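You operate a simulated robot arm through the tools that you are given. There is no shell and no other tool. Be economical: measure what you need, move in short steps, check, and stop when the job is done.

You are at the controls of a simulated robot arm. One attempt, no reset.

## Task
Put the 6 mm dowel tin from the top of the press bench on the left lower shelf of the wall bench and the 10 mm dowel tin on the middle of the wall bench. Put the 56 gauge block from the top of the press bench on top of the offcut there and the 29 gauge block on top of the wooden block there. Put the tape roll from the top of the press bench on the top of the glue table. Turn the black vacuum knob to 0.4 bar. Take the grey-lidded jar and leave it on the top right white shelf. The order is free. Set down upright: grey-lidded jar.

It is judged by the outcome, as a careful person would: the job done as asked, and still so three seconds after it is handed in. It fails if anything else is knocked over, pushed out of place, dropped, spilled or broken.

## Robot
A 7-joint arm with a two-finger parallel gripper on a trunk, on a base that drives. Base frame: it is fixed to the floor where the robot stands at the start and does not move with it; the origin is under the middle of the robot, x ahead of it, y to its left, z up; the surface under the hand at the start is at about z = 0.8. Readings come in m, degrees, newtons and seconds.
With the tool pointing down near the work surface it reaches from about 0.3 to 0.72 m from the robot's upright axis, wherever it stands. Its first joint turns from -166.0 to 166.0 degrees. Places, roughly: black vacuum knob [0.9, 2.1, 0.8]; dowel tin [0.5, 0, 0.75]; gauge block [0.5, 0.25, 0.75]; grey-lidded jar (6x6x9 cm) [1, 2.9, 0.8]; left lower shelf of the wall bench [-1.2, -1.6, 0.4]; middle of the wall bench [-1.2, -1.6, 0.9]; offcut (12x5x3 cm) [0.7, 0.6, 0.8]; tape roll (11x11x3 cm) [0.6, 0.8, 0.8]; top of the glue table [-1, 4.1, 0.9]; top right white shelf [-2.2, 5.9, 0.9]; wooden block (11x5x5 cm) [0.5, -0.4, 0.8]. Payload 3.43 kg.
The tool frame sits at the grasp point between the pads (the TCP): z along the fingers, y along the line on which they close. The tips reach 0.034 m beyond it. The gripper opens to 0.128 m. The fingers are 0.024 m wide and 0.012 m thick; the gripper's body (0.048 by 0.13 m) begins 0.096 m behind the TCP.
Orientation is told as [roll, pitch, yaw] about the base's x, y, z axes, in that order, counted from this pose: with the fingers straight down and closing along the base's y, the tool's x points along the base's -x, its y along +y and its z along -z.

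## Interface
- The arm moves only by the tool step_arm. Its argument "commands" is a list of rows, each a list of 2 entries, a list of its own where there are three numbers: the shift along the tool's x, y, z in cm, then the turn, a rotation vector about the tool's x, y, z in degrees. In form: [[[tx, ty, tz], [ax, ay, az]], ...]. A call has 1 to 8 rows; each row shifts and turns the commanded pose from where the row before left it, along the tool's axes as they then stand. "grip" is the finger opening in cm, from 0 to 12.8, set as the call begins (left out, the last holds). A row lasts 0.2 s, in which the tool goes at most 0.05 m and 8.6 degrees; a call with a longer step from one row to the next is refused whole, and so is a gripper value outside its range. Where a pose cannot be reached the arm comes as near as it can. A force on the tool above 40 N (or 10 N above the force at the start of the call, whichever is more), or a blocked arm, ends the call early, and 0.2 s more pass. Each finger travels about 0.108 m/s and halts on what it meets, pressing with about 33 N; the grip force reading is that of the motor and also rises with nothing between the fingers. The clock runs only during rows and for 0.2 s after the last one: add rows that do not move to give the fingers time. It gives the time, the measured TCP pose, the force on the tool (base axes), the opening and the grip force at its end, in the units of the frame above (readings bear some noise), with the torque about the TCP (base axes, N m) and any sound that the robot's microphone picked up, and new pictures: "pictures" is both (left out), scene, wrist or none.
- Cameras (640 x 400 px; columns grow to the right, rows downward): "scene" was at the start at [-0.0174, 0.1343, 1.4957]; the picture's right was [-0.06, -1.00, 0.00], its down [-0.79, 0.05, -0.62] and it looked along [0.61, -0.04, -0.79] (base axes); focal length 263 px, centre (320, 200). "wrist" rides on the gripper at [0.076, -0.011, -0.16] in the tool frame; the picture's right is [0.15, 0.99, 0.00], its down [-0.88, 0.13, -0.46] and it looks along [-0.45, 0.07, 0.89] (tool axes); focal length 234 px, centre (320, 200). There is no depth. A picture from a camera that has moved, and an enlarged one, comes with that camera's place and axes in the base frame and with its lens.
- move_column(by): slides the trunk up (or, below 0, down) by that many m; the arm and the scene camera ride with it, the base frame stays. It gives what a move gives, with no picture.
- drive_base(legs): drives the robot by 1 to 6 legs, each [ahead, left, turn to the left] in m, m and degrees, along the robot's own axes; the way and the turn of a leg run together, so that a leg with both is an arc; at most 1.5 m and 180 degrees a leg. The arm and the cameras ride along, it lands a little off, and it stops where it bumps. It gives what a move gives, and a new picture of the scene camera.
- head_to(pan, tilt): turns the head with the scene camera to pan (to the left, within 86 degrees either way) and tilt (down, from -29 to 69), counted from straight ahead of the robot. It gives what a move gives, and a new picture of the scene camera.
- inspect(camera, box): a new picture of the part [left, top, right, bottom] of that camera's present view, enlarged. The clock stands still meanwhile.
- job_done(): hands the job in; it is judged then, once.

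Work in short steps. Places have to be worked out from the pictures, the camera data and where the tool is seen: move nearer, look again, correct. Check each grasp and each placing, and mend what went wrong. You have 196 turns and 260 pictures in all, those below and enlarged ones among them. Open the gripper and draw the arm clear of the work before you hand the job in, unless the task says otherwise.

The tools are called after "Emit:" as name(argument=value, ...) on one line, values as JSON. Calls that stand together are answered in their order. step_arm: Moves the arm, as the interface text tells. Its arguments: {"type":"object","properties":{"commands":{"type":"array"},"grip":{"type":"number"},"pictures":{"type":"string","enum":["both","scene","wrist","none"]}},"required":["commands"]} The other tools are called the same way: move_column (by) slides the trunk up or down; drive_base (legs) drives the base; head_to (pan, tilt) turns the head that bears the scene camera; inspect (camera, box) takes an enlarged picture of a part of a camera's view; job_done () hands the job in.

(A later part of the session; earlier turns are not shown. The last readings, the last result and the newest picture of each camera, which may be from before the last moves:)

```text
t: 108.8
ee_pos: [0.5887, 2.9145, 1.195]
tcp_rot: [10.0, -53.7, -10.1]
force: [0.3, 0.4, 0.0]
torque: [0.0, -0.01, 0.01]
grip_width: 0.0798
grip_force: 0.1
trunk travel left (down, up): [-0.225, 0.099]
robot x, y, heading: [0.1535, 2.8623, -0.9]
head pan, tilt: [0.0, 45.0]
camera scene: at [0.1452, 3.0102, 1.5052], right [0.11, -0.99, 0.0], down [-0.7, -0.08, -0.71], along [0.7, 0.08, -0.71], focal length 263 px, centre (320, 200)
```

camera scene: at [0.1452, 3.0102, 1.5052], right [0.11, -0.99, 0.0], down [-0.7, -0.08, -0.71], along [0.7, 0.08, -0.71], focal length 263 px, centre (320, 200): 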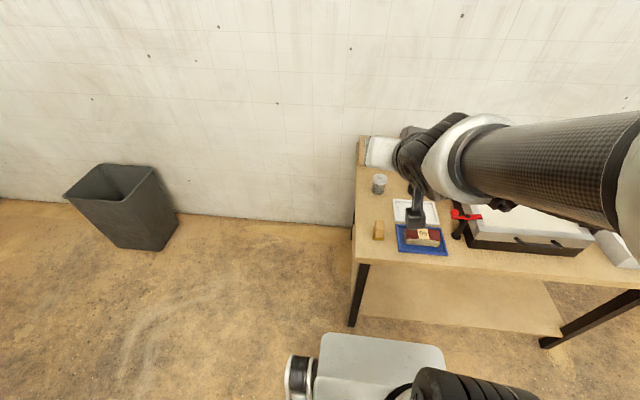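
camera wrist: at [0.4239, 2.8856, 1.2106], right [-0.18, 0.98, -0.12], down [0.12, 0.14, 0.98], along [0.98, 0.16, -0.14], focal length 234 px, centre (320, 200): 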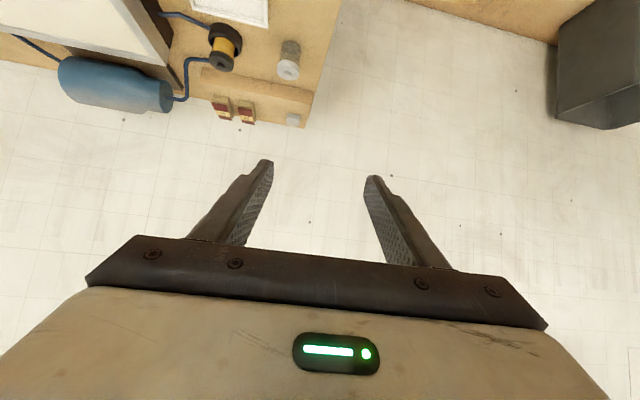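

The elbow is apparently pressing the head in this high, close-in pose. I move out along the tool axis (forward-down) to free it.

Emit:
step_arm(commands=[[[0.5, 0, 3], [0, 0, 0]], [[0.5, 0, 4], [0, 0, 0]], [[0.5, 0, 4], [0, 0, 0]], [[0, 0, 0], [0, 0, 0]]], pictures="both")

```text
t: 109.3
ee_pos: [0.5769, 3.0483, 1.1743]
tcp_rot: [10.7, -53.7, 7.1]
force: [-0.8, -0.6, 0.4]
torque: [0.05, 0.0, 0.03]
grip_width: 0.0799
grip_force: 0.2
trunk travel left (down, up): [-0.225, 0.099]
robot x, y, heading: [0.1553, 2.8606, -0.5]
head pan, tilt: [0.0, 45.0]
stopped in row 2: the arm was blocked; the commanded pose is now the measured one
camera scene: at [0.1366, 3.0324, 1.5026], right [0.41, -0.91, 0.0], down [-0.67, -0.3, -0.68], along [0.62, 0.28, -0.73], focal length 263 px, centre (320, 200)
camera wrist: at [0.4149, 2.9857, 1.2037], right [-0.36, 0.93, -0.01], down [0.14, 0.06, 0.99], along [0.92, 0.35, -0.15], focal length 234 px, centre (320, 200)
```

scene: 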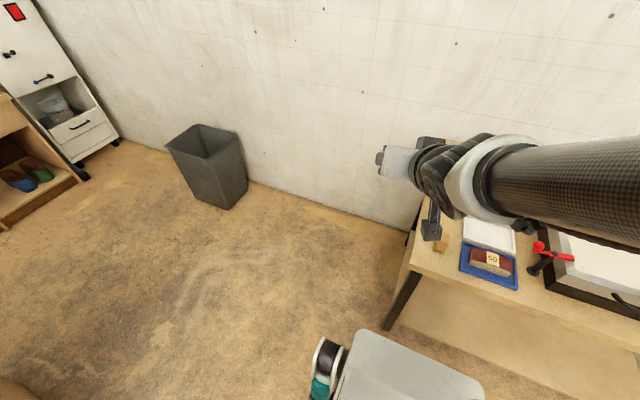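
wrist: 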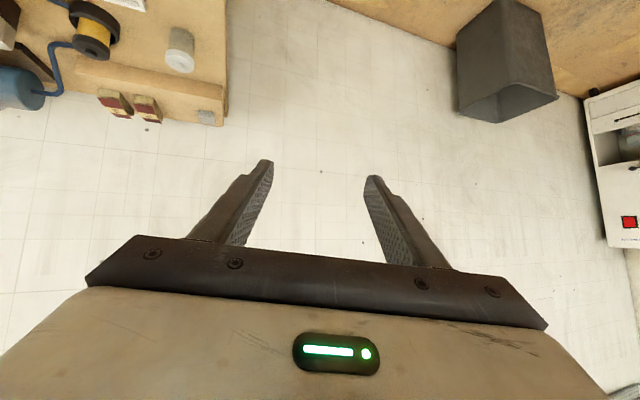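

The arm pushes the head. I undo the tilt stepwise, shifting right and down away from the head.

Emit:
step_arm(commands=[[[0, -2, 0], [0, 8, 0]], [[0, -2, 0], [0, 8, 0]], [[0, -2, 0], [0, 8, 0]], [[0, 0, 0], [0, 0, 0]]], pictures="scene")

```text
t: 110.3
ee_pos: [0.5937, 2.9875, 1.1627]
tcp_rot: [7.0, -29.9, 12.1]
force: [0.1, 0.4, -0.2]
torque: [-0.03, 0.0, 0.01]
grip_width: 0.0799
grip_force: 0.1
trunk travel left (down, up): [-0.225, 0.099]
robot x, y, heading: [0.1557, 2.8607, -0.6]
head pan, tilt: [0.0, 45.0]
camera scene: at [0.1458, 3.0008, 1.5052], right [-0.01, -1.0, 0.0], down [-0.71, 0.01, -0.71], along [0.71, -0.01, -0.71], focal length 263 px, centre (320, 200)
```

scene: 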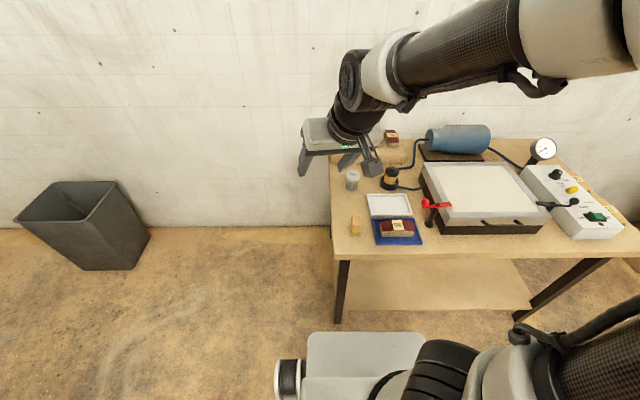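

The head is free again and the table is well in view. I zoom on the jar and the control box.

Emit:
inspect(camera="scene", box=[320, 150, 440, 250])

Emit:
inspect(camera="scene", box=[510, 130, 630, 245])

```text
4.00 times, centred on (380, 200) of scene
camera zoom: at [0.1458, 3.0008, 1.5052], right [-0.01, -1.0, 0.0], down [-0.71, 0.01, -0.71], along [0.71, -0.01, -0.71], focal length 1052 px, centre (80, 200)
```

zoom: 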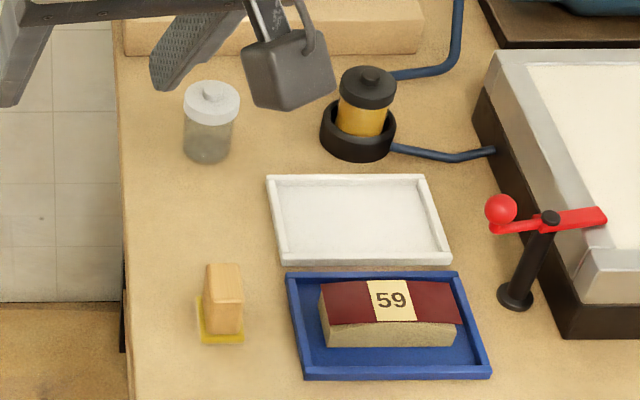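

```text
3.48 times, centred on (570, 188) of scene
camera zoom: at [0.1458, 3.0008, 1.5052], right [-0.01, -1.0, 0.0], down [-0.71, 0.01, -0.71], along [0.71, -0.01, -0.71], focal length 915 px, centre (-550, 244)
```

zoom: 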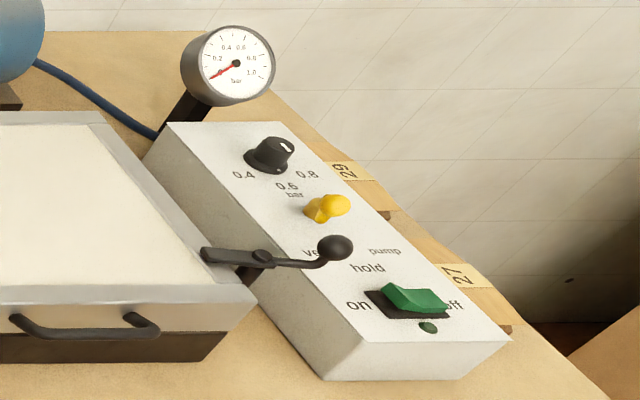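

I correct the stray roll/yaw, and move to a standoff in front of and above the jar at 30° tilt.

Emit:
step_arm(commands=[[[0, 0, 0], [7, 0, 0]], [[0, 0, 0], [3, 0, 5.2]], [[0, 0, 0], [3, 0, 5.2]], [[-0.76, -2.4, 3.9], [0, 0, 0]], [[-0.76, -2.4, 3.9], [0, 0, 0]], [[-0.76, -2.4, 3.9], [0, 0, 0]], [[-0.76, -2.4, 3.9], [0, 0, 0]], [[0, 0, 0], [0, 0, 0]]], pictures="both")

```text
t: 112.1
ee_pos: [0.6978, 2.8939, 1.0472]
tcp_rot: [0.0, -29.9, 0.0]
force: [0.3, -0.4, -0.3]
torque: [0.01, 0.02, -0.01]
grip_width: 0.0802
grip_force: 0.1
trunk travel left (down, up): [-0.225, 0.099]
robot x, y, heading: [0.1575, 2.8613, -0.8]
head pan, tilt: [0.0, 45.0]
camera scene: at [0.1459, 3.0003, 1.5053], right [-0.01, -1.0, 0.0], down [-0.71, 0.01, -0.71], along [0.71, -0.01, -0.71], focal length 263 px, centre (320, 200)
camera wrist: at [0.5533, 2.8818, 1.1469], right [-0.13, 0.99, -0.07], down [0.53, 0.13, 0.84], along [0.84, 0.07, -0.54], focal length 234 px, centre (320, 200)
```

scene: 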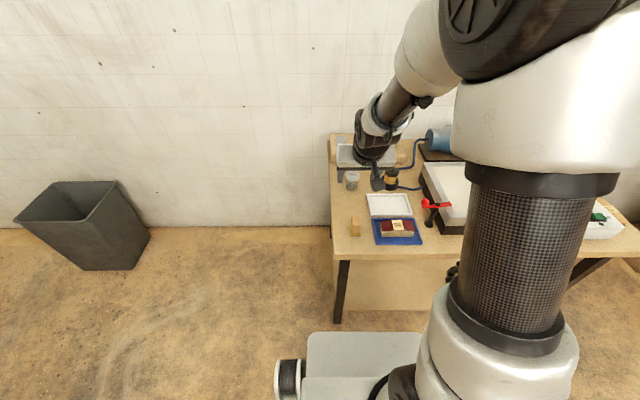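
wrist: 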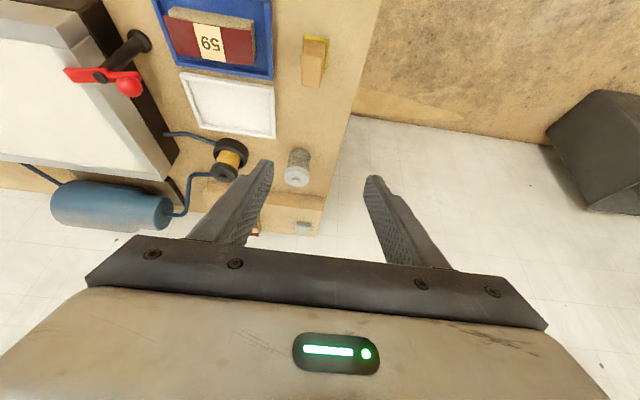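

I add 20° more tilt while moving forward-down and 2.5 cm right, watching for the head contact.

Emit:
step_arm(commands=[[[0, -0.9, 2], [0, -6.7, 0]], [[0, -0.9, 2], [0, -6.7, 0]], [[0, -0.9, 2], [0, -6.7, 0]], [[0, 0, 0], [0, 0, 0]]], pictures="both")

```text
t: 113.1
ee_pos: [0.734, 2.8655, 0.9989]
tcp_rot: [0.0, -50.2, 0.1]
force: [1.2, -0.2, 0.3]
torque: [0.01, 0.01, 0.01]
grip_width: 0.0801
grip_force: 0.1
trunk travel left (down, up): [-0.225, 0.099]
robot x, y, heading: [0.1564, 2.8598, -0.6]
head pan, tilt: [0.0, 45.0]
camera scene: at [0.1458, 3.0004, 1.5053], right [-0.01, -1.0, 0.0], down [-0.71, 0.01, -0.71], along [0.71, -0.01, -0.71], focal length 263 px, centre (320, 200)
camera wrist: at [0.5643, 2.854, 1.0426], right [-0.09, 0.99, -0.11], down [0.21, 0.13, 0.97], along [0.97, 0.07, -0.22], focal length 234 px, centre (320, 200)
```

scene: 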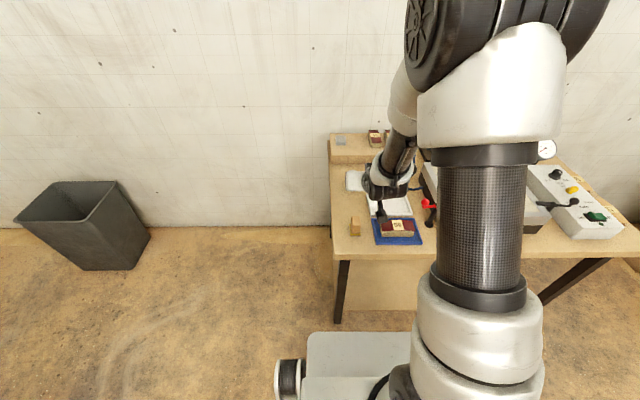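
wrist: 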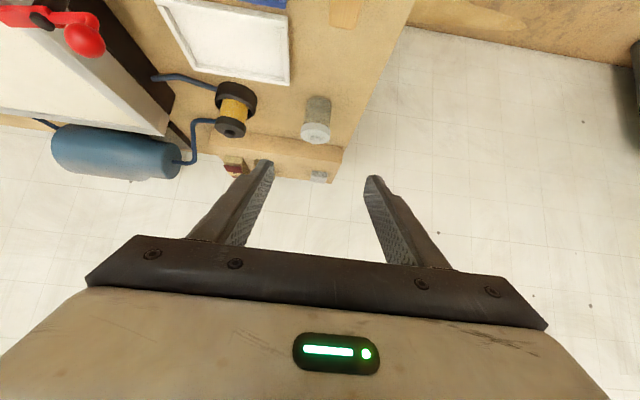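

Triangulating all views: the table top is lower than thought (z≈0.70), jar at ≈ (1.02, 2.857), lid at z≈0.79. I drive 0.13 m ahead for reach.

Emit:
drive_base(legs=[[0.13, 0, 0.6]])

Emit:
step_arm(commands=[[[2.3, 0, 2], [0, 0, 0]], [[2.3, 0, 2], [0, 0, 0]], [[2.3, 0, 2], [0, 0, 0]], [[0, 0, 0], [0, 0, 0]]], pictures="both")

```text
t: 114.3
ee_pos: [0.8626, 2.8689, 0.9989]
tcp_rot: [0.1, -50.1, 0.5]
force: [-0.1, -0.2, 0.5]
torque: [0.01, 0.03, -0.03]
grip_width: 0.08
grip_force: 0.0
trunk travel left (down, up): [-0.225, 0.099]
robot x, y, heading: [0.283, 2.8604, -0.1]
head pan, tilt: [0.0, 45.0]
camera scene: at [0.2724, 2.9995, 1.5052], right [0.0, -1.0, 0.0], down [-0.71, 0.0, -0.71], along [0.71, 0.0, -0.71], focal length 263 px, centre (320, 200)
```

scene: 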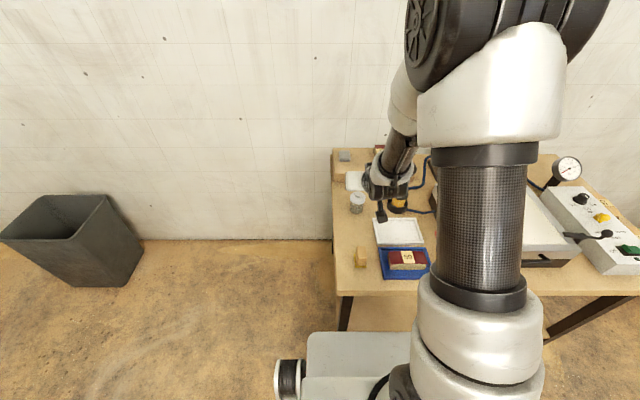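

```text
t: 115.3
ee_pos: [0.8661, 2.8704, 0.9052]
tcp_rot: [0.0, -50.0, 0.5]
force: [0.1, 0.1, -0.4]
torque: [0.01, 0.01, 0.02]
grip_width: 0.0798
grip_force: 0.0
trunk travel left (down, up): [-0.225, 0.099]
robot x, y, heading: [0.2847, 2.8583, -0.1]
head pan, tilt: [0.0, 45.0]
camera scene: at [0.2725, 2.9995, 1.5052], right [0.0, -1.0, 0.0], down [-0.71, 0.0, -0.71], along [0.71, 0.0, -0.71], focal length 263 px, centre (320, 200)
camera wrist: at [0.6965, 2.8578, 0.9493], right [-0.1, 0.99, -0.11], down [0.21, 0.13, 0.97], along [0.97, 0.08, -0.22], focal length 234 px, centre (320, 200)
```

scene: 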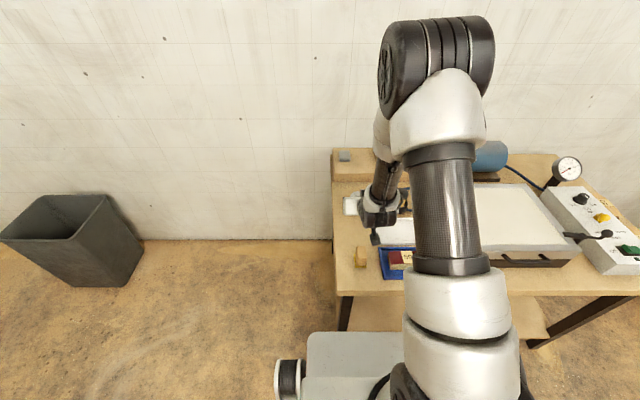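
wrist: 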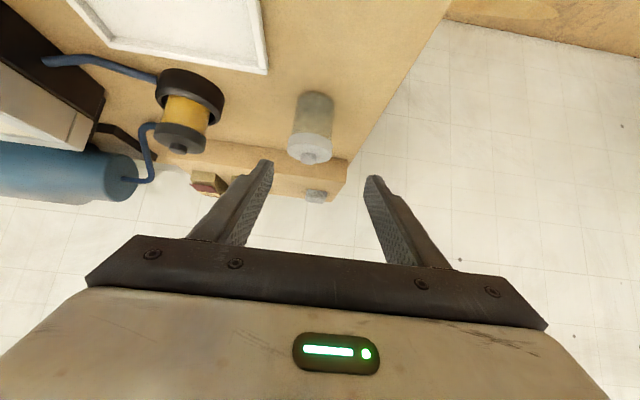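

The jar is at ≈ (1.04, 2.862), nearly along the tool axis. I advance 12 cm and check alignment.

Emit:
step_arm(commands=[[[0.4, -0.8, 2], [0, 0, 0]], [[0.4, 0, 3.5], [0, 0, 0]], [[0.2, 0, 3.5], [0, 0, 0]], [[0, 0, 3], [0, 0, 0]], [[0, 0, 0], [0, 0, 0]]], pictures="wrist")

```text
t: 116.5
ee_pos: [0.9504, 2.8624, 0.8211]
tcp_rot: [0.0, -50.1, 0.6]
force: [-0.2, -0.1, -1.0]
torque: [0.0, 0.0, 0.01]
grip_width: 0.0802
grip_force: 0.1
trunk travel left (down, up): [-0.225, 0.099]
robot x, y, heading: [0.2806, 2.8622, 0.2]
head pan, tilt: [0.0, 45.0]
camera wrist: at [0.7793, 2.8491, 0.8655], right [-0.1, 0.99, -0.11], down [0.21, 0.13, 0.97], along [0.97, 0.08, -0.23], focal length 234 px, centre (320, 200)
```

wrist: 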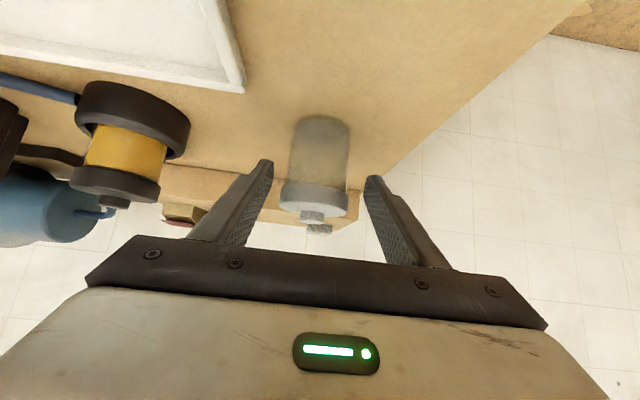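

Aligned. I advance the remaining ~10 cm along the tool axis.

Emit:
step_arm(commands=[[[0, 0, 4], [0, 0, 0]], [[0, 0, 4], [0, 0, 0]], [[0, 0, 2.2], [0, 0, 0]], [[0, 0, 0], [0, 0, 0]]], pictures="wrist")

```text
t: 117.5
ee_pos: [1.0361, 2.863, 0.7894]
tcp_rot: [0.0, -53.7, 0.6]
force: [-68.2, -0.9, 82.2]
torque: [0.16, 0.43, 0.09]
grip_width: 0.0797
grip_force: 0.0
trunk travel left (down, up): [-0.225, 0.099]
robot x, y, heading: [0.28, 2.8612, -0.1]
head pan, tilt: [0.0, 45.0]
stopped in row 4: the force on the tool passed its limit at 298 N (the readings are from after the stop); the commanded pose is now the measured one
camera wrist: at [0.8631, 2.849, 0.8228], right [-0.1, 0.99, -0.12], down [0.15, 0.13, 0.98], along [0.98, 0.08, -0.16], focal length 234 px, centre (320, 200)
```

wrist: 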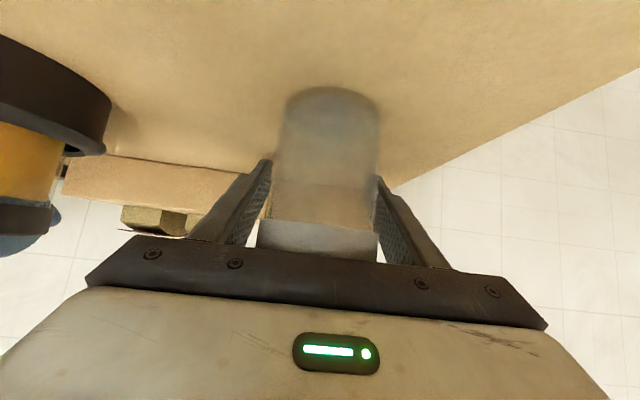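

A hard contact, so I back off 1.5 cm at once and look.

Emit:
step_arm(commands=[[[0, 0, -1.5], [0, 0, 0]], [[0, 0, 0], [0, 0, 0]]], pictures="both")

Emit:
inspect(camera="wrist", box=[220, 60, 420, 260])

Emit:
inspect(camera="scene", box=[320, 140, 440, 300])

```text
t: 118.1
ee_pos: [1.0326, 2.8621, 0.7905]
tcp_rot: [0.0, -53.2, 0.7]
force: [19.1, 1.7, 22.7]
torque: [-0.01, -0.97, 0.04]
grip_width: 0.0798
grip_force: 0.0
trunk travel left (down, up): [-0.225, 0.099]
robot x, y, heading: [0.2786, 2.8584, -0.4]
head pan, tilt: [0.0, 45.0]
camera scene: at [0.2699, 2.9996, 1.5046], right [0.0, -1.0, 0.0], down [-0.71, 0.0, -0.71], along [0.71, 0.0, -0.71], focal length 263 px, centre (320, 200)
camera wrist: at [0.8595, 2.8486, 0.825], right [-0.1, 0.99, -0.12], down [0.16, 0.13, 0.98], along [0.98, 0.08, -0.17], focal length 234 px, centre (320, 200)
```

scene: 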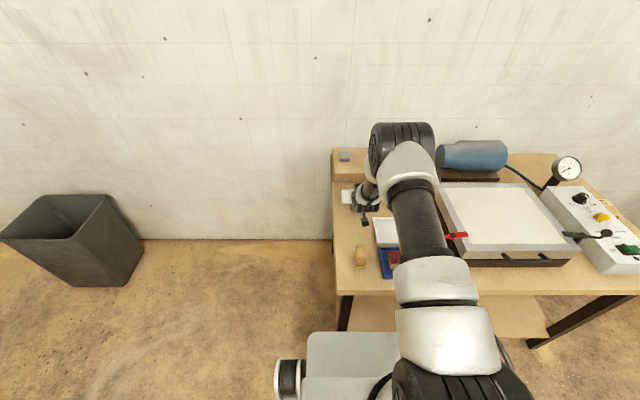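
wrist: 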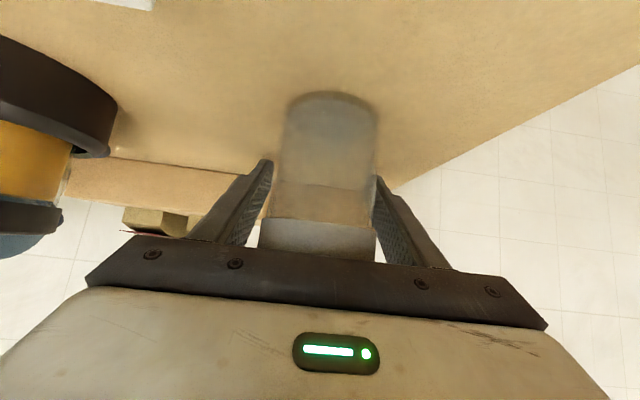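

```text
2.00 times, centred on (320, 160) of wrist
camera zoom: at [0.8595, 2.8486, 0.825], right [-0.1, 0.99, -0.12], down [0.16, 0.13, 0.98], along [0.98, 0.08, -0.17], focal length 468 px, centre (320, 280)
```

zoom: 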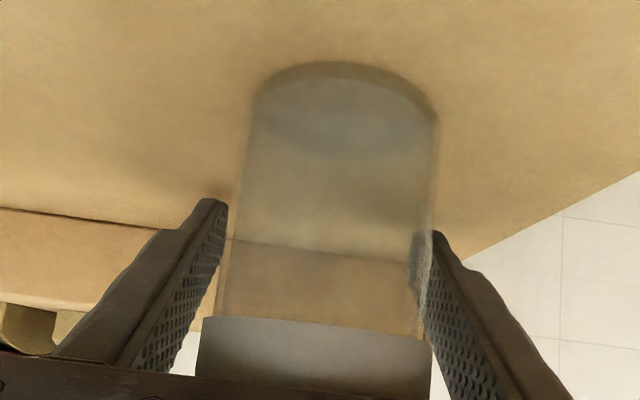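

```text
2.50 times, centred on (380, 220) of scene
camera zoom: at [0.2699, 2.9996, 1.5046], right [0.0, -1.0, 0.0], down [-0.71, 0.0, -0.71], along [0.71, 0.0, -0.71], focal length 657 px, centre (170, 150)
```

zoom: 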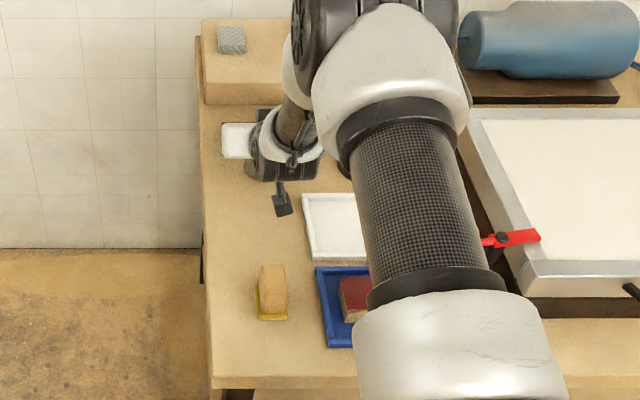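

The jar still stands upright between the fingers; the table is actually at z≈0.757, jar centre x≈0.98, so I overshot. I back out to put the TCP at the jar's axis.

Emit:
step_arm(commands=[[[0, 0, -1], [0, 0, 0]], [[0, 0, -1.2], [0, 0, 0]], [[0.6, 0, -1.2], [0, 0, 0]], [[0.6, 0, -1], [0, 0, 0]], [[0, 0, 0], [0, 0, 0]]], pictures="wrist")

```text
t: 119.3
ee_pos: [0.9844, 2.8619, 0.7991]
tcp_rot: [0.1, -51.8, 0.7]
force: [-0.6, -0.1, 0.0]
torque: [-0.01, -0.01, 0.0]
grip_width: 0.0801
grip_force: 0.1
trunk travel left (down, up): [-0.225, 0.099]
robot x, y, heading: [0.2828, 2.8628, -0.2]
head pan, tilt: [0.0, 45.0]
camera wrist: at [0.8114, 2.8484, 0.8382], right [-0.1, 0.99, -0.12], down [0.18, 0.13, 0.97], along [0.98, 0.08, -0.19], focal length 234 px, centre (320, 200)
```

wrist: 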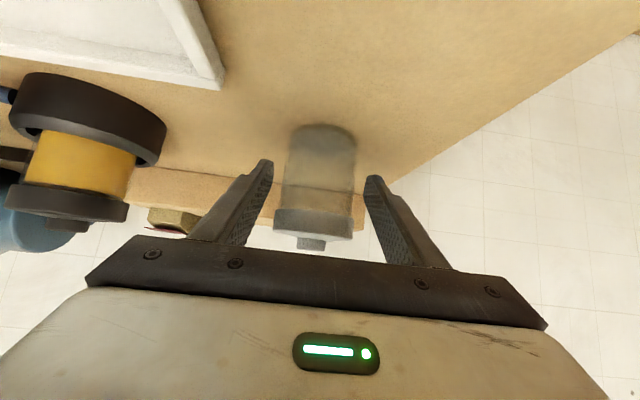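

Free of contact, and the jar stands at ≈ (0.99, 2.862), z 0.757–0.84, centred between the pads. Close.

Emit:
step_arm(commands=[[[0, 0, 0], [0, 0, 0]], [[0, 0, 0], [0, 0, 0]], [[0, 0, 0], [0, 0, 0]]], grip=4.5, pictures="wrist")

```text
t: 120.1
ee_pos: [0.9828, 2.8616, 0.7996]
tcp_rot: [0.0, -51.9, 0.6]
force: [-0.6, 0.7, 0.0]
torque: [0.0, -0.01, 0.01]
grip_width: 0.0548
grip_force: 33.3
trunk travel left (down, up): [-0.225, 0.099]
robot x, y, heading: [0.2793, 2.8612, -0.4]
head pan, tilt: [0.0, 45.0]
camera wrist: at [0.8119, 2.8484, 0.8383], right [-0.1, 0.99, -0.12], down [0.18, 0.13, 0.97], along [0.98, 0.08, -0.19], focal length 234 px, centre (320, 200)
```

wrist: 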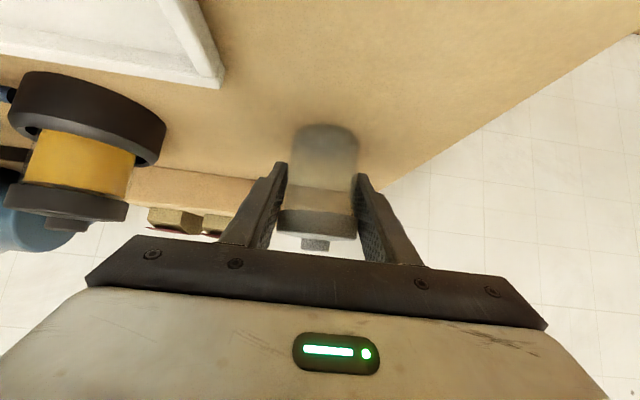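

Gripped at 5.5 cm. I lift straight up ~14 cm and verify.

Emit:
step_arm(commands=[[[-1.57, 0, -1.23], [0, 0, 0]], [[-3.15, 0, -2.47], [0, 0, 0]], [[-3.15, 0, -2.47], [0, 0, 0]], [[-3.15, 0, -2.47], [0, 0, 0]], [[0, 0, 0], [0, 0, 0]]], pictures="both")

```text
t: 121.3
ee_pos: [0.9856, 2.8646, 0.9408]
tcp_rot: [0.0, -51.9, 0.6]
force: [0.0, -0.9, -1.1]
torque: [-0.02, -0.01, -0.01]
grip_width: 0.0546
grip_force: 32.8
trunk travel left (down, up): [-0.225, 0.099]
robot x, y, heading: [0.28, 2.8598, -0.1]
head pan, tilt: [0.0, 45.0]
camera scene: at [0.27, 2.9995, 1.5052], right [0.0, -1.0, 0.0], down [-0.71, 0.0, -0.71], along [0.71, 0.0, -0.71], focal length 263 px, centre (320, 200)
camera wrist: at [0.8133, 2.85, 0.9794], right [-0.1, 0.99, -0.12], down [0.18, 0.13, 0.97], along [0.98, 0.08, -0.19], focal length 234 px, centre (320, 200)
```

scene: 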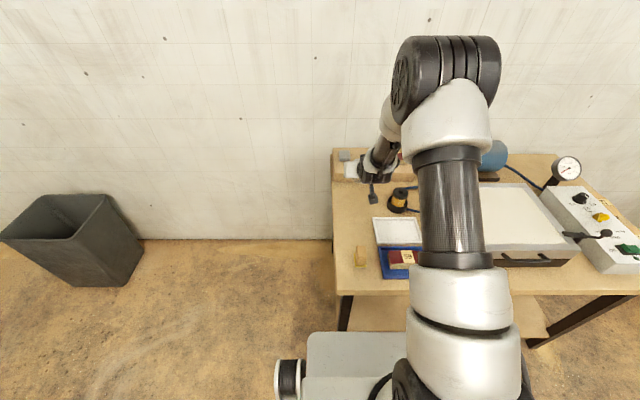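
wrist: 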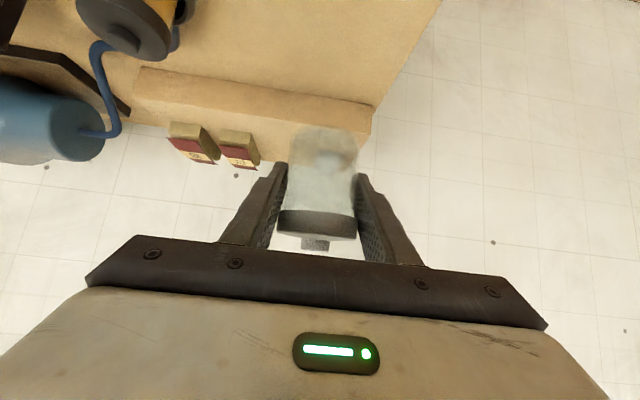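

The jar is held. I back off, turn around to face -x, and advance along the aisle in front of the glue table to (-1.4, 3.3), then look.

Emit:
drive_base(legs=[[-0.5, 0, 0], [0, 0, 180], [1.15, -0.42, 0]])

Emit:
head_to(pan=-15, tilt=25)

```text
t: 137.6
ee_pos: [-2.0731, 3.2146, 0.9418]
tcp_rot: [-0.1, -52.0, -177.0]
force: [-0.6, -0.4, -0.3]
torque: [-0.01, 0.02, 0.01]
grip_width: 0.0545
grip_force: 33.1
trunk travel left (down, up): [-0.225, 0.099]
robot x, y, heading: [-1.37, 3.2489, -177.4]
head pan, tilt: [0.0, 45.0]
camera scene: at [-1.3575, 3.1087, 1.5052], right [-0.04, 1.0, 0.0], down [0.71, 0.03, -0.71], along [-0.71, -0.03, -0.71], focal length 263 px, centre (320, 200)
```

scene: 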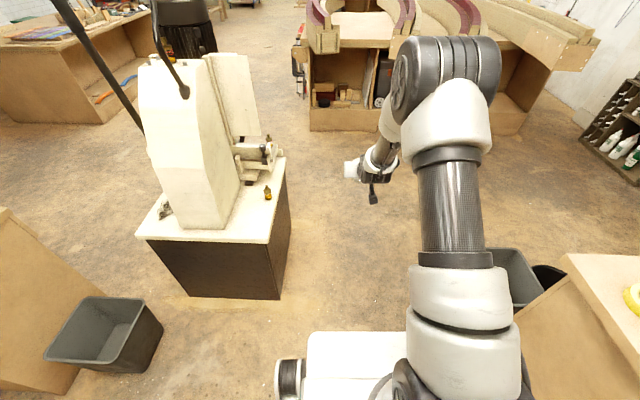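

```text
t: 138.4
ee_pos: [-2.0743, 3.2149, 0.9408]
tcp_rot: [0.1, -52.0, -176.9]
force: [0.0, -0.3, -0.7]
torque: [0.02, 0.0, -0.02]
grip_width: 0.0545
grip_force: 33.2
trunk travel left (down, up): [-0.225, 0.099]
robot x, y, heading: [-1.3712, 3.2449, -177.5]
head pan, tilt: [-15.0, 25.0]
camera scene: at [-1.3662, 3.1322, 1.5358], right [0.22, 0.98, 0.0], down [0.41, -0.09, -0.91], along [-0.88, 0.2, -0.42], focal length 263 px, centre (320, 200)
```

scene: 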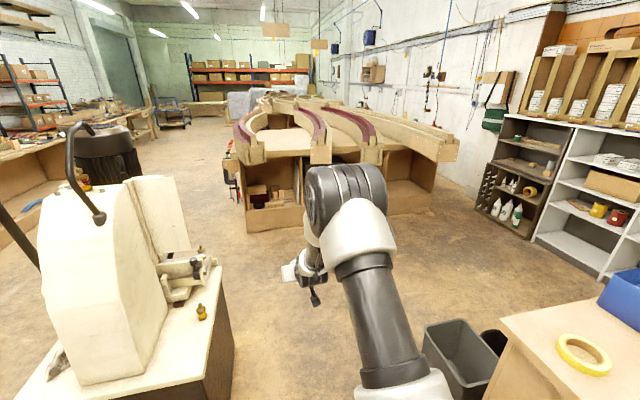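

The aisle is clear: bandsaw on the left (y<2.85), bins on the right. I drive to x≈-2.75, turn right to face +y and go ahead toward the shelf unit.

Emit:
drive_base(legs=[[1.38, -0.1, -2.6], [0, 0, -90], [1.2, 0, 0]])

Emit:
head_to(pan=-25, tilt=25)

```text
t: 146.5
ee_pos: [-3.4626, 3.4509, 0.9409]
tcp_rot: [0.5, -52.0, 170.1]
force: [-1.9, -0.3, -0.8]
torque: [0.05, -0.03, -0.01]
grip_width: 0.0546
grip_force: 32.8
trunk travel left (down, up): [-0.225, 0.099]
robot x, y, heading: [-2.7712, 3.3326, 168.2]
head pan, tilt: [-15.0, 25.0]
stopped in leg 2: the force on the tool passed its limit at 56 N (the readings are from after the stop); the commanded pose is now the measured one
camera scene: at [-2.7937, 3.2162, 1.5358], right [0.45, 0.89, 0.0], down [0.38, -0.19, -0.91], along [-0.81, 0.41, -0.42], focal length 263 px, centre (320, 200)
```

scene: 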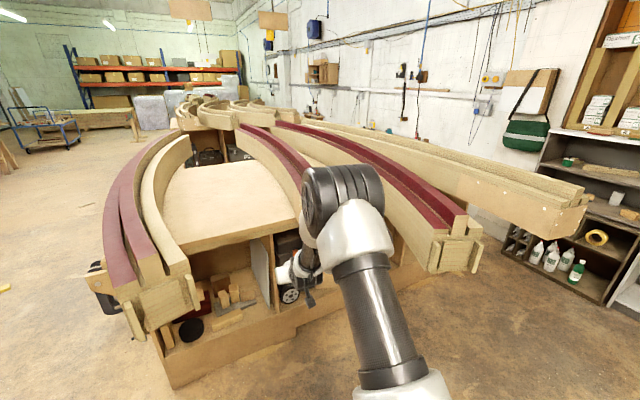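

```text
t: 147.2
ee_pos: [-3.4634, 3.4519, 0.9418]
tcp_rot: [0.7, -52.0, 170.2]
force: [-0.2, -2.2, -0.3]
torque: [0.09, -0.04, -0.09]
grip_width: 0.0543
grip_force: 32.6
trunk travel left (down, up): [-0.225, 0.099]
robot x, y, heading: [-2.7681, 3.3305, 168.2]
head pan, tilt: [-25.0, 25.0]
camera scene: at [-2.7853, 3.2297, 1.5358], right [0.6, 0.8, 0.0], down [0.34, -0.25, -0.91], along [-0.73, 0.54, -0.42], focal length 263 px, centre (320, 200)
```

scene: 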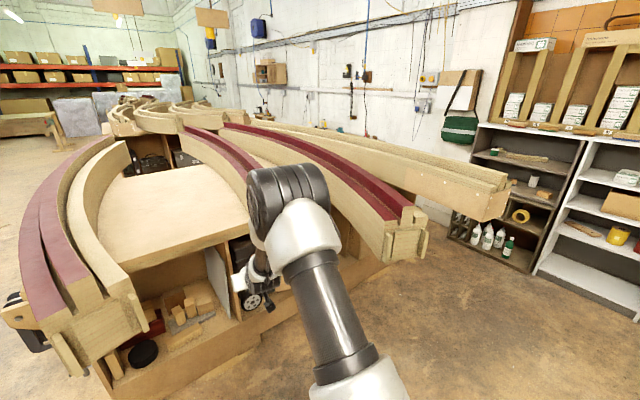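

The arm touched the boat structure while turning. I look closely before backing off.

Emit:
inspect(camera="scene", box=[200, 180, 440, 340])

Emit:
step_arm(commands=[[[0, 0, 0], [0, 0, 0]]], pictures="wrist")

```text
2.50 times, centred on (320, 260) of scene
camera zoom: at [-2.7853, 3.2297, 1.5358], right [0.6, 0.8, 0.0], down [0.34, -0.25, -0.91], along [-0.73, 0.54, -0.42], focal length 657 px, centre (320, 50)
```

zoom: 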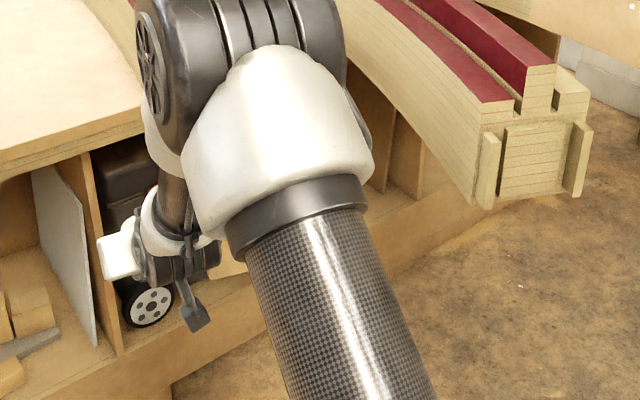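

```text
t: 147.6
ee_pos: [-3.4611, 3.4512, 0.9414]
tcp_rot: [0.5, -51.8, 170.1]
force: [-1.2, -1.7, -0.6]
torque: [0.12, -0.02, -0.08]
grip_width: 0.0544
grip_force: 33.2
trunk travel left (down, up): [-0.225, 0.099]
robot x, y, heading: [-2.7691, 3.3327, 168.1]
head pan, tilt: [-25.0, 25.0]
camera wrist: at [-3.2898, 3.4343, 0.979], right [-0.07, -0.99, -0.11], down [-0.2, -0.09, 0.98], along [-0.98, 0.09, -0.19], focal length 234 px, centre (320, 200)
```

wrist: 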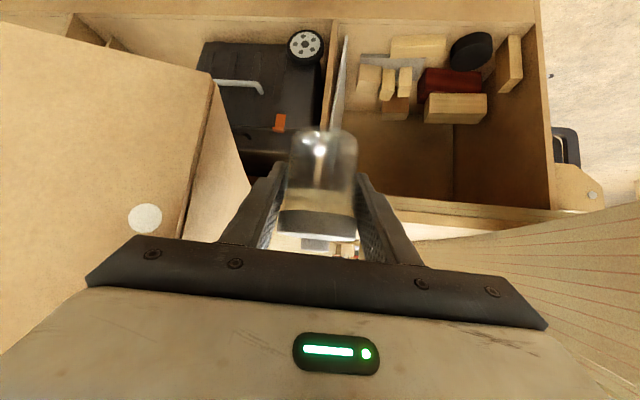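

The jar is still firmly held and the fixed cabinet unmoved. I back straight out, shift right, then turn there with clearance.

Emit:
drive_base(legs=[[-0.3, 0, 0], [0, -0.15, 0]])

Emit:
drive_base(legs=[[0, 0, -78]])

```text
t: 151.4
ee_pos: [-3.1401, 3.5351, 0.9416]
tcp_rot: [0.5, -52.0, 170.5]
force: [0.5, 0.4, -0.7]
torque: [0.02, -0.02, -0.04]
grip_width: 0.0546
grip_force: 33.3
trunk travel left (down, up): [-0.225, 0.099]
robot x, y, heading: [-2.4458, 3.4156, 168.2]
head pan, tilt: [-25.0, 25.0]
camera scene: at [-2.4613, 3.3182, 1.5358], right [0.59, 0.8, 0.0], down [0.34, -0.25, -0.91], along [-0.73, 0.54, -0.42], focal length 263 px, centre (320, 200)
```

scene: 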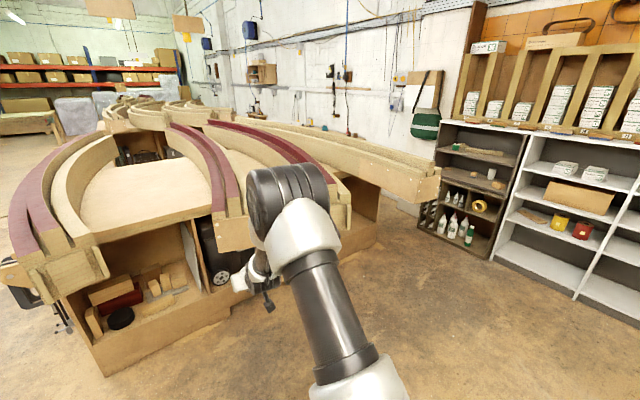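

```text
t: 155.2
ee_pos: [-2.4763, 4.1231, 0.9404]
tcp_rot: [0.5, -52.0, 92.5]
force: [0.5, -0.5, -0.6]
torque: [0.01, 0.0, 0.0]
grip_width: 0.0547
grip_force: 33.1
trunk travel left (down, up): [-0.225, 0.099]
robot x, y, heading: [-2.4465, 3.4194, 90.6]
head pan, tilt: [-25.0, 25.0]
camera scene: at [-2.5485, 3.4113, 1.5358], right [0.91, -0.42, 0.0], down [-0.18, -0.38, -0.91], along [0.38, 0.82, -0.42], focal length 263 px, centre (320, 200)
```

scene: 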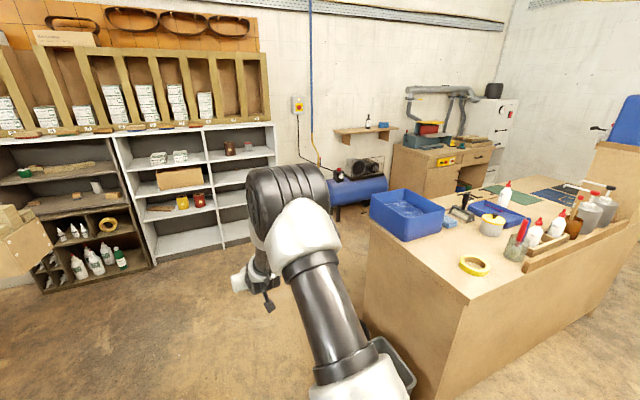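

Now facing the shelf unit (front at y≈5.85, right column x≈-2.48…-1.9). I drive ahead 1.3 m and 0.2 m right, then inspect the compartment.

Emit:
drive_base(legs=[[1.3, -0.22, -0.6]])

Emit:
head_to(pan=5, tilt=30)

Emit:
inspect(camera="scene", box=[200, 100, 440, 250])

```text
t: 157.1
ee_pos: [-2.4551, 4.2445, 0.9404]
tcp_rot: [0.7, -51.9, 92.4]
force: [-0.2, -1.1, -0.1]
torque: [0.01, -0.02, 0.02]
grip_width: 0.0548
grip_force: 33.0
trunk travel left (down, up): [-0.225, 0.099]
robot x, y, heading: [-2.4263, 3.5433, 90.6]
head pan, tilt: [-25.0, 25.0]
stopped in leg 1: the robot was blocked; the commanded pose is now the measured one
camera scene: at [-2.5289, 3.5325, 1.5358], right [0.91, -0.42, 0.0], down [-0.18, -0.38, -0.91], along [0.38, 0.82, -0.42], focal length 263 px, centre (320, 200)
```

scene: 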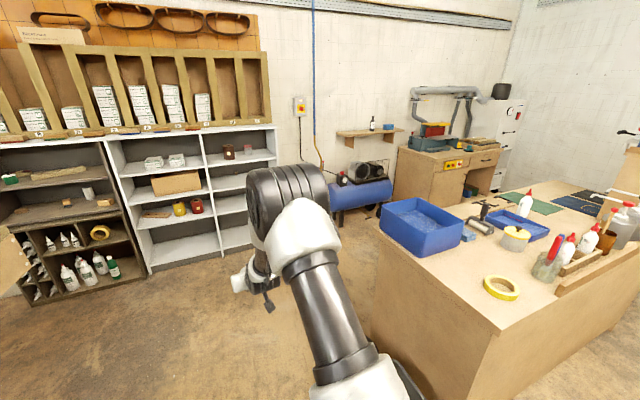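

```text
t: 158.0
ee_pos: [-2.455, 4.2452, 0.9405]
tcp_rot: [0.5, -51.9, 92.4]
force: [-0.2, 0.1, -0.6]
torque: [-0.01, 0.01, -0.01]
grip_width: 0.0548
grip_force: 32.9
trunk travel left (down, up): [-0.225, 0.099]
robot x, y, heading: [-2.4263, 3.5419, 90.1]
head pan, tilt: [5.0, 30.0]
camera scene: at [-2.5757, 3.5393, 1.5279], right [1.0, 0.09, 0.0], down [0.05, -0.5, -0.87], along [-0.08, 0.86, -0.5], focal length 263 px, centre (320, 200)
```

scene: 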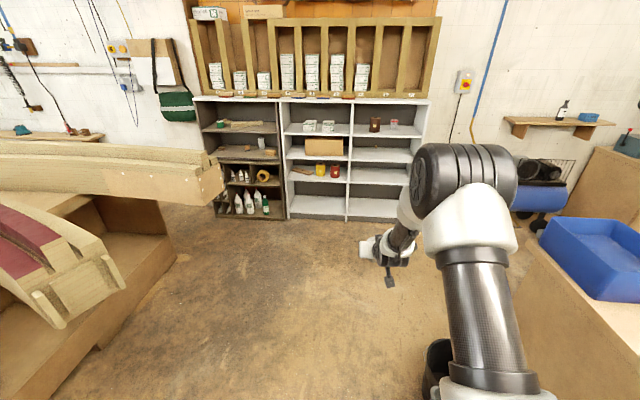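

```text
2.67 times, centred on (320, 175) of scene
camera zoom: at [-2.5757, 3.5393, 1.5279], right [1.0, 0.09, 0.0], down [0.05, -0.5, -0.87], along [-0.08, 0.86, -0.5], focal length 701 px, centre (320, 267)
```

zoom: 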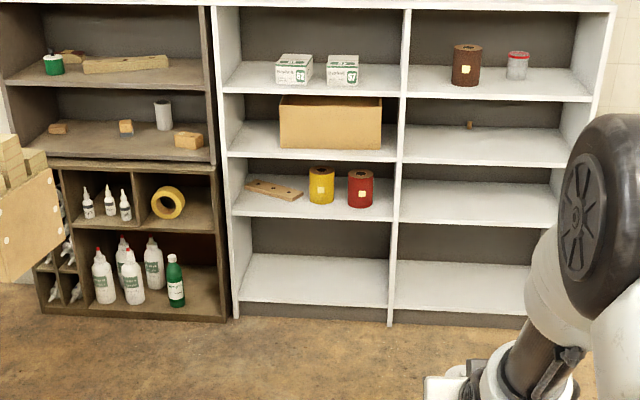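

The base bumped the bin at its right. I back off slightly, move left 0.2 m, and check that the bin still stands.

Emit:
drive_base(legs=[[-0.1, 0, 0], [0, 0.2, 0]])

Emit:
head_to(pan=-50, tilt=50)

```text
t: 161.3
ee_pos: [-2.6514, 4.1427, 0.9415]
tcp_rot: [0.7, -52.0, 92.3]
force: [0.2, 0.0, -0.6]
torque: [0.01, -0.05, 0.0]
grip_width: 0.0547
grip_force: 33.0
trunk travel left (down, up): [-0.225, 0.099]
robot x, y, heading: [-2.6228, 3.44, 90.1]
head pan, tilt: [5.0, 30.0]
camera scene: at [-2.7743, 3.4376, 1.5278], right [1.0, 0.09, 0.0], down [0.05, -0.5, -0.87], along [-0.08, 0.86, -0.5], focal length 263 px, centre (320, 200)
```

scene: 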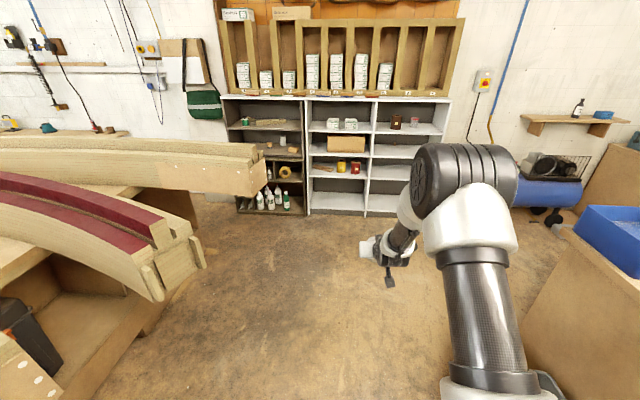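

```text
t: 162.5
ee_pos: [-2.6514, 4.1424, 0.9403]
tcp_rot: [0.5, -51.9, 92.2]
force: [0.2, -0.3, 0.1]
torque: [0.02, 0.0, 0.0]
grip_width: 0.0545
grip_force: 32.7
trunk travel left (down, up): [-0.225, 0.099]
robot x, y, heading: [-2.6227, 3.4405, 90.1]
head pan, tilt: [-50.0, 50.0]
camera scene: at [-2.7073, 3.3973, 1.4983], right [0.65, -0.76, 0.0], down [-0.58, -0.5, -0.64], along [0.49, 0.42, -0.77], focal length 263 px, centre (320, 200)
```

scene: 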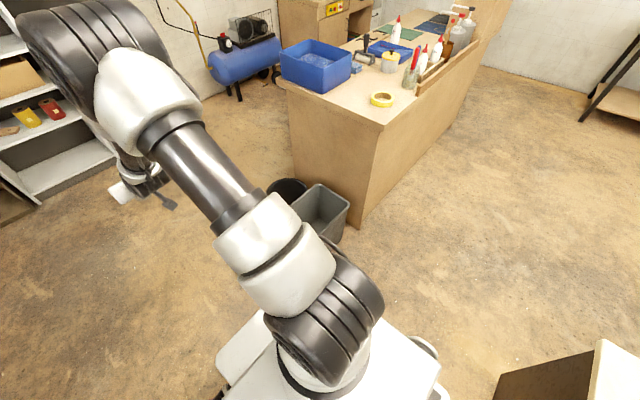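

Bins stand fine. I drive ahead 1.2 m, then shift right toward x≈-2.25.

Emit:
drive_base(legs=[[1.25, 0, 0], [0, -0.37, 0]])

Emit:
head_to(pan=5, tilt=30)

Emit:
inspect(camera="scene", box=[240, 80, 480, 240])

```text
t: 171.6
ee_pos: [-2.3426, 5.403, 0.9393]
tcp_rot: [0.6, -52.0, 91.1]
force: [0.4, 0.6, -1.1]
torque: [0.02, -0.02, 0.0]
grip_width: 0.0544
grip_force: 33.3
trunk travel left (down, up): [-0.225, 0.099]
robot x, y, heading: [-2.3301, 4.6945, 89.0]
head pan, tilt: [-50.0, 50.0]
stopped in leg 2: the robot was blocked; the commanded pose is now the measured one
camera scene: at [-2.4138, 4.6588, 1.4983], right [0.63, -0.78, 0.0], down [-0.59, -0.48, -0.64], along [0.5, 0.41, -0.77], focal length 263 px, centre (320, 200)
```

scene: 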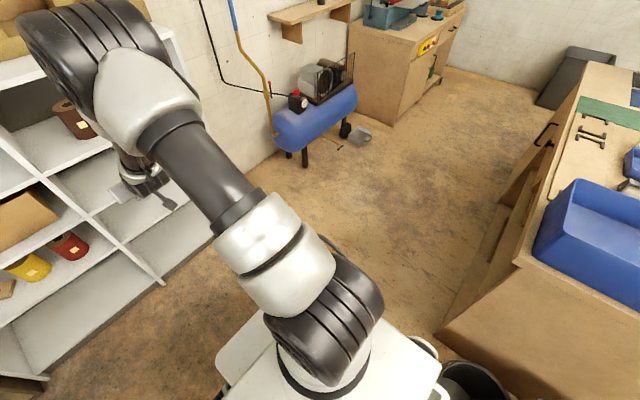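

```text
t: 172.9
ee_pos: [-2.3417, 5.4037, 0.9405]
tcp_rot: [0.7, -51.8, 91.1]
force: [0.7, 0.0, -0.7]
torque: [0.01, 0.03, 0.0]
grip_width: 0.0546
grip_force: 33.2
trunk travel left (down, up): [-0.225, 0.099]
robot x, y, heading: [-2.3303, 4.6987, 89.0]
head pan, tilt: [5.0, 30.0]
camera scene: at [-2.4798, 4.7005, 1.5278], right [1.0, 0.07, 0.0], down [0.04, -0.5, -0.87], along [-0.06, 0.86, -0.5], focal length 263 px, centre (320, 200)
```

scene: 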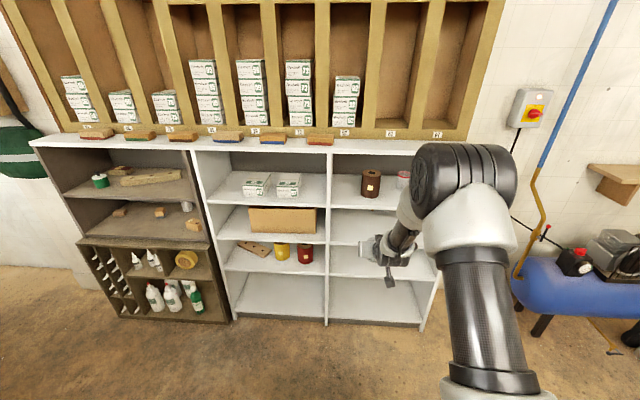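

```text
2.50 times, centred on (360, 160) of scene
camera zoom: at [-2.4798, 4.7005, 1.5278], right [1.0, 0.07, 0.0], down [0.04, -0.5, -0.87], along [-0.06, 0.86, -0.5], focal length 657 px, centre (220, 300)
```

zoom: 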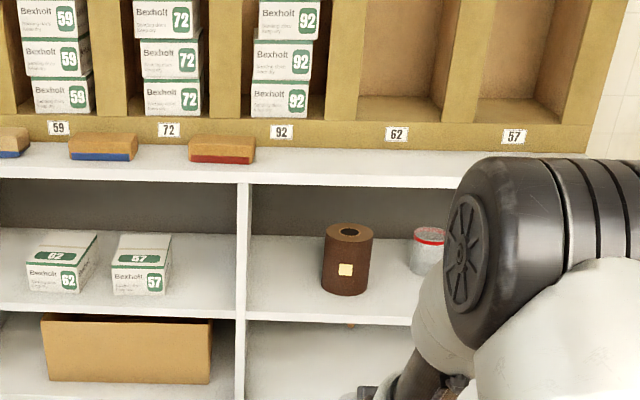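

The compartment: brown can at ≈(-2.31, 5.84), small jar at ≈(-2.14, 5.93); free space front-right at ≈(-2.08, 5.81). I clear the bin, advance a little and shift right, keeping the jar outside the unit.

Emit:
drive_base(legs=[[0, 0.04, 0], [0.22, 0, 1], [0, -0.29, 0]])

Emit:
inspect(camera="scene", box=[220, 60, 460, 220])

Emit:
step_arm(commands=[[[0, 0, 0], [0, 0, 0]]], pictures="wrist")

```text
t: 178.2
ee_pos: [-2.096, 5.6206, 0.9398]
tcp_rot: [0.5, -52.0, 92.0]
force: [0.5, 0.2, -1.0]
torque: [0.02, -0.01, 0.01]
grip_width: 0.0546
grip_force: 33.2
trunk travel left (down, up): [-0.225, 0.099]
robot x, y, heading: [-2.074, 4.9156, 89.7]
head pan, tilt: [5.0, 30.0]
camera scene: at [-2.2233, 4.9158, 1.5278], right [1.0, 0.09, 0.0], down [0.04, -0.5, -0.87], along [-0.07, 0.86, -0.5], focal length 263 px, centre (320, 200)
```

scene: 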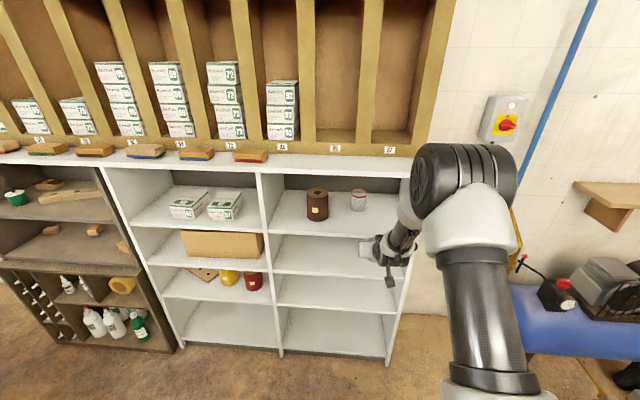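

```text
2.50 times, centred on (340, 140) of scene
camera zoom: at [-2.2233, 4.9158, 1.5278], right [1.0, 0.09, 0.0], down [0.04, -0.5, -0.87], along [-0.07, 0.86, -0.5], focal length 657 px, centre (270, 350)
```

zoom: 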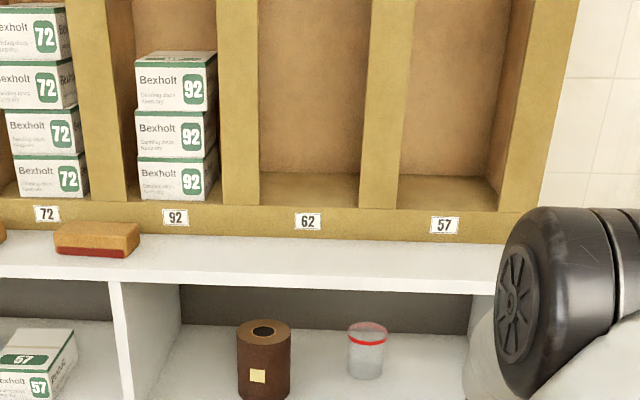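

```text
t: 178.6
ee_pos: [-2.0972, 5.6211, 0.9402]
tcp_rot: [0.6, -51.9, 91.9]
force: [0.0, 0.4, -1.2]
torque: [0.0, 0.01, 0.01]
grip_width: 0.0544
grip_force: 33.1
trunk travel left (down, up): [-0.225, 0.099]
robot x, y, heading: [-2.0717, 4.9154, 89.9]
head pan, tilt: [5.0, 30.0]
camera wrist: at [-2.0772, 5.4478, 0.9786], right [-0.99, -0.13, -0.11], down [-0.13, 0.18, 0.97], along [-0.11, 0.97, -0.19], focal length 234 px, centre (320, 200)
```

wrist: 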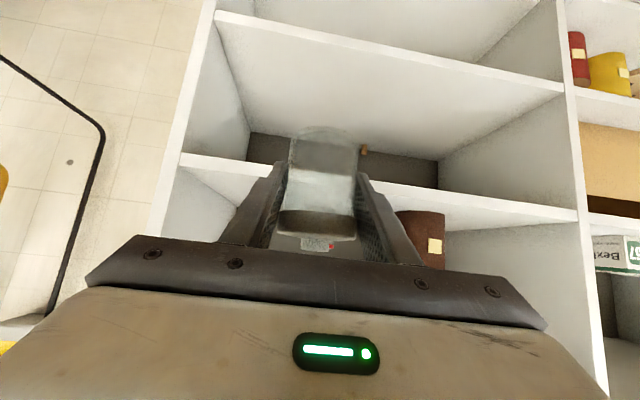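

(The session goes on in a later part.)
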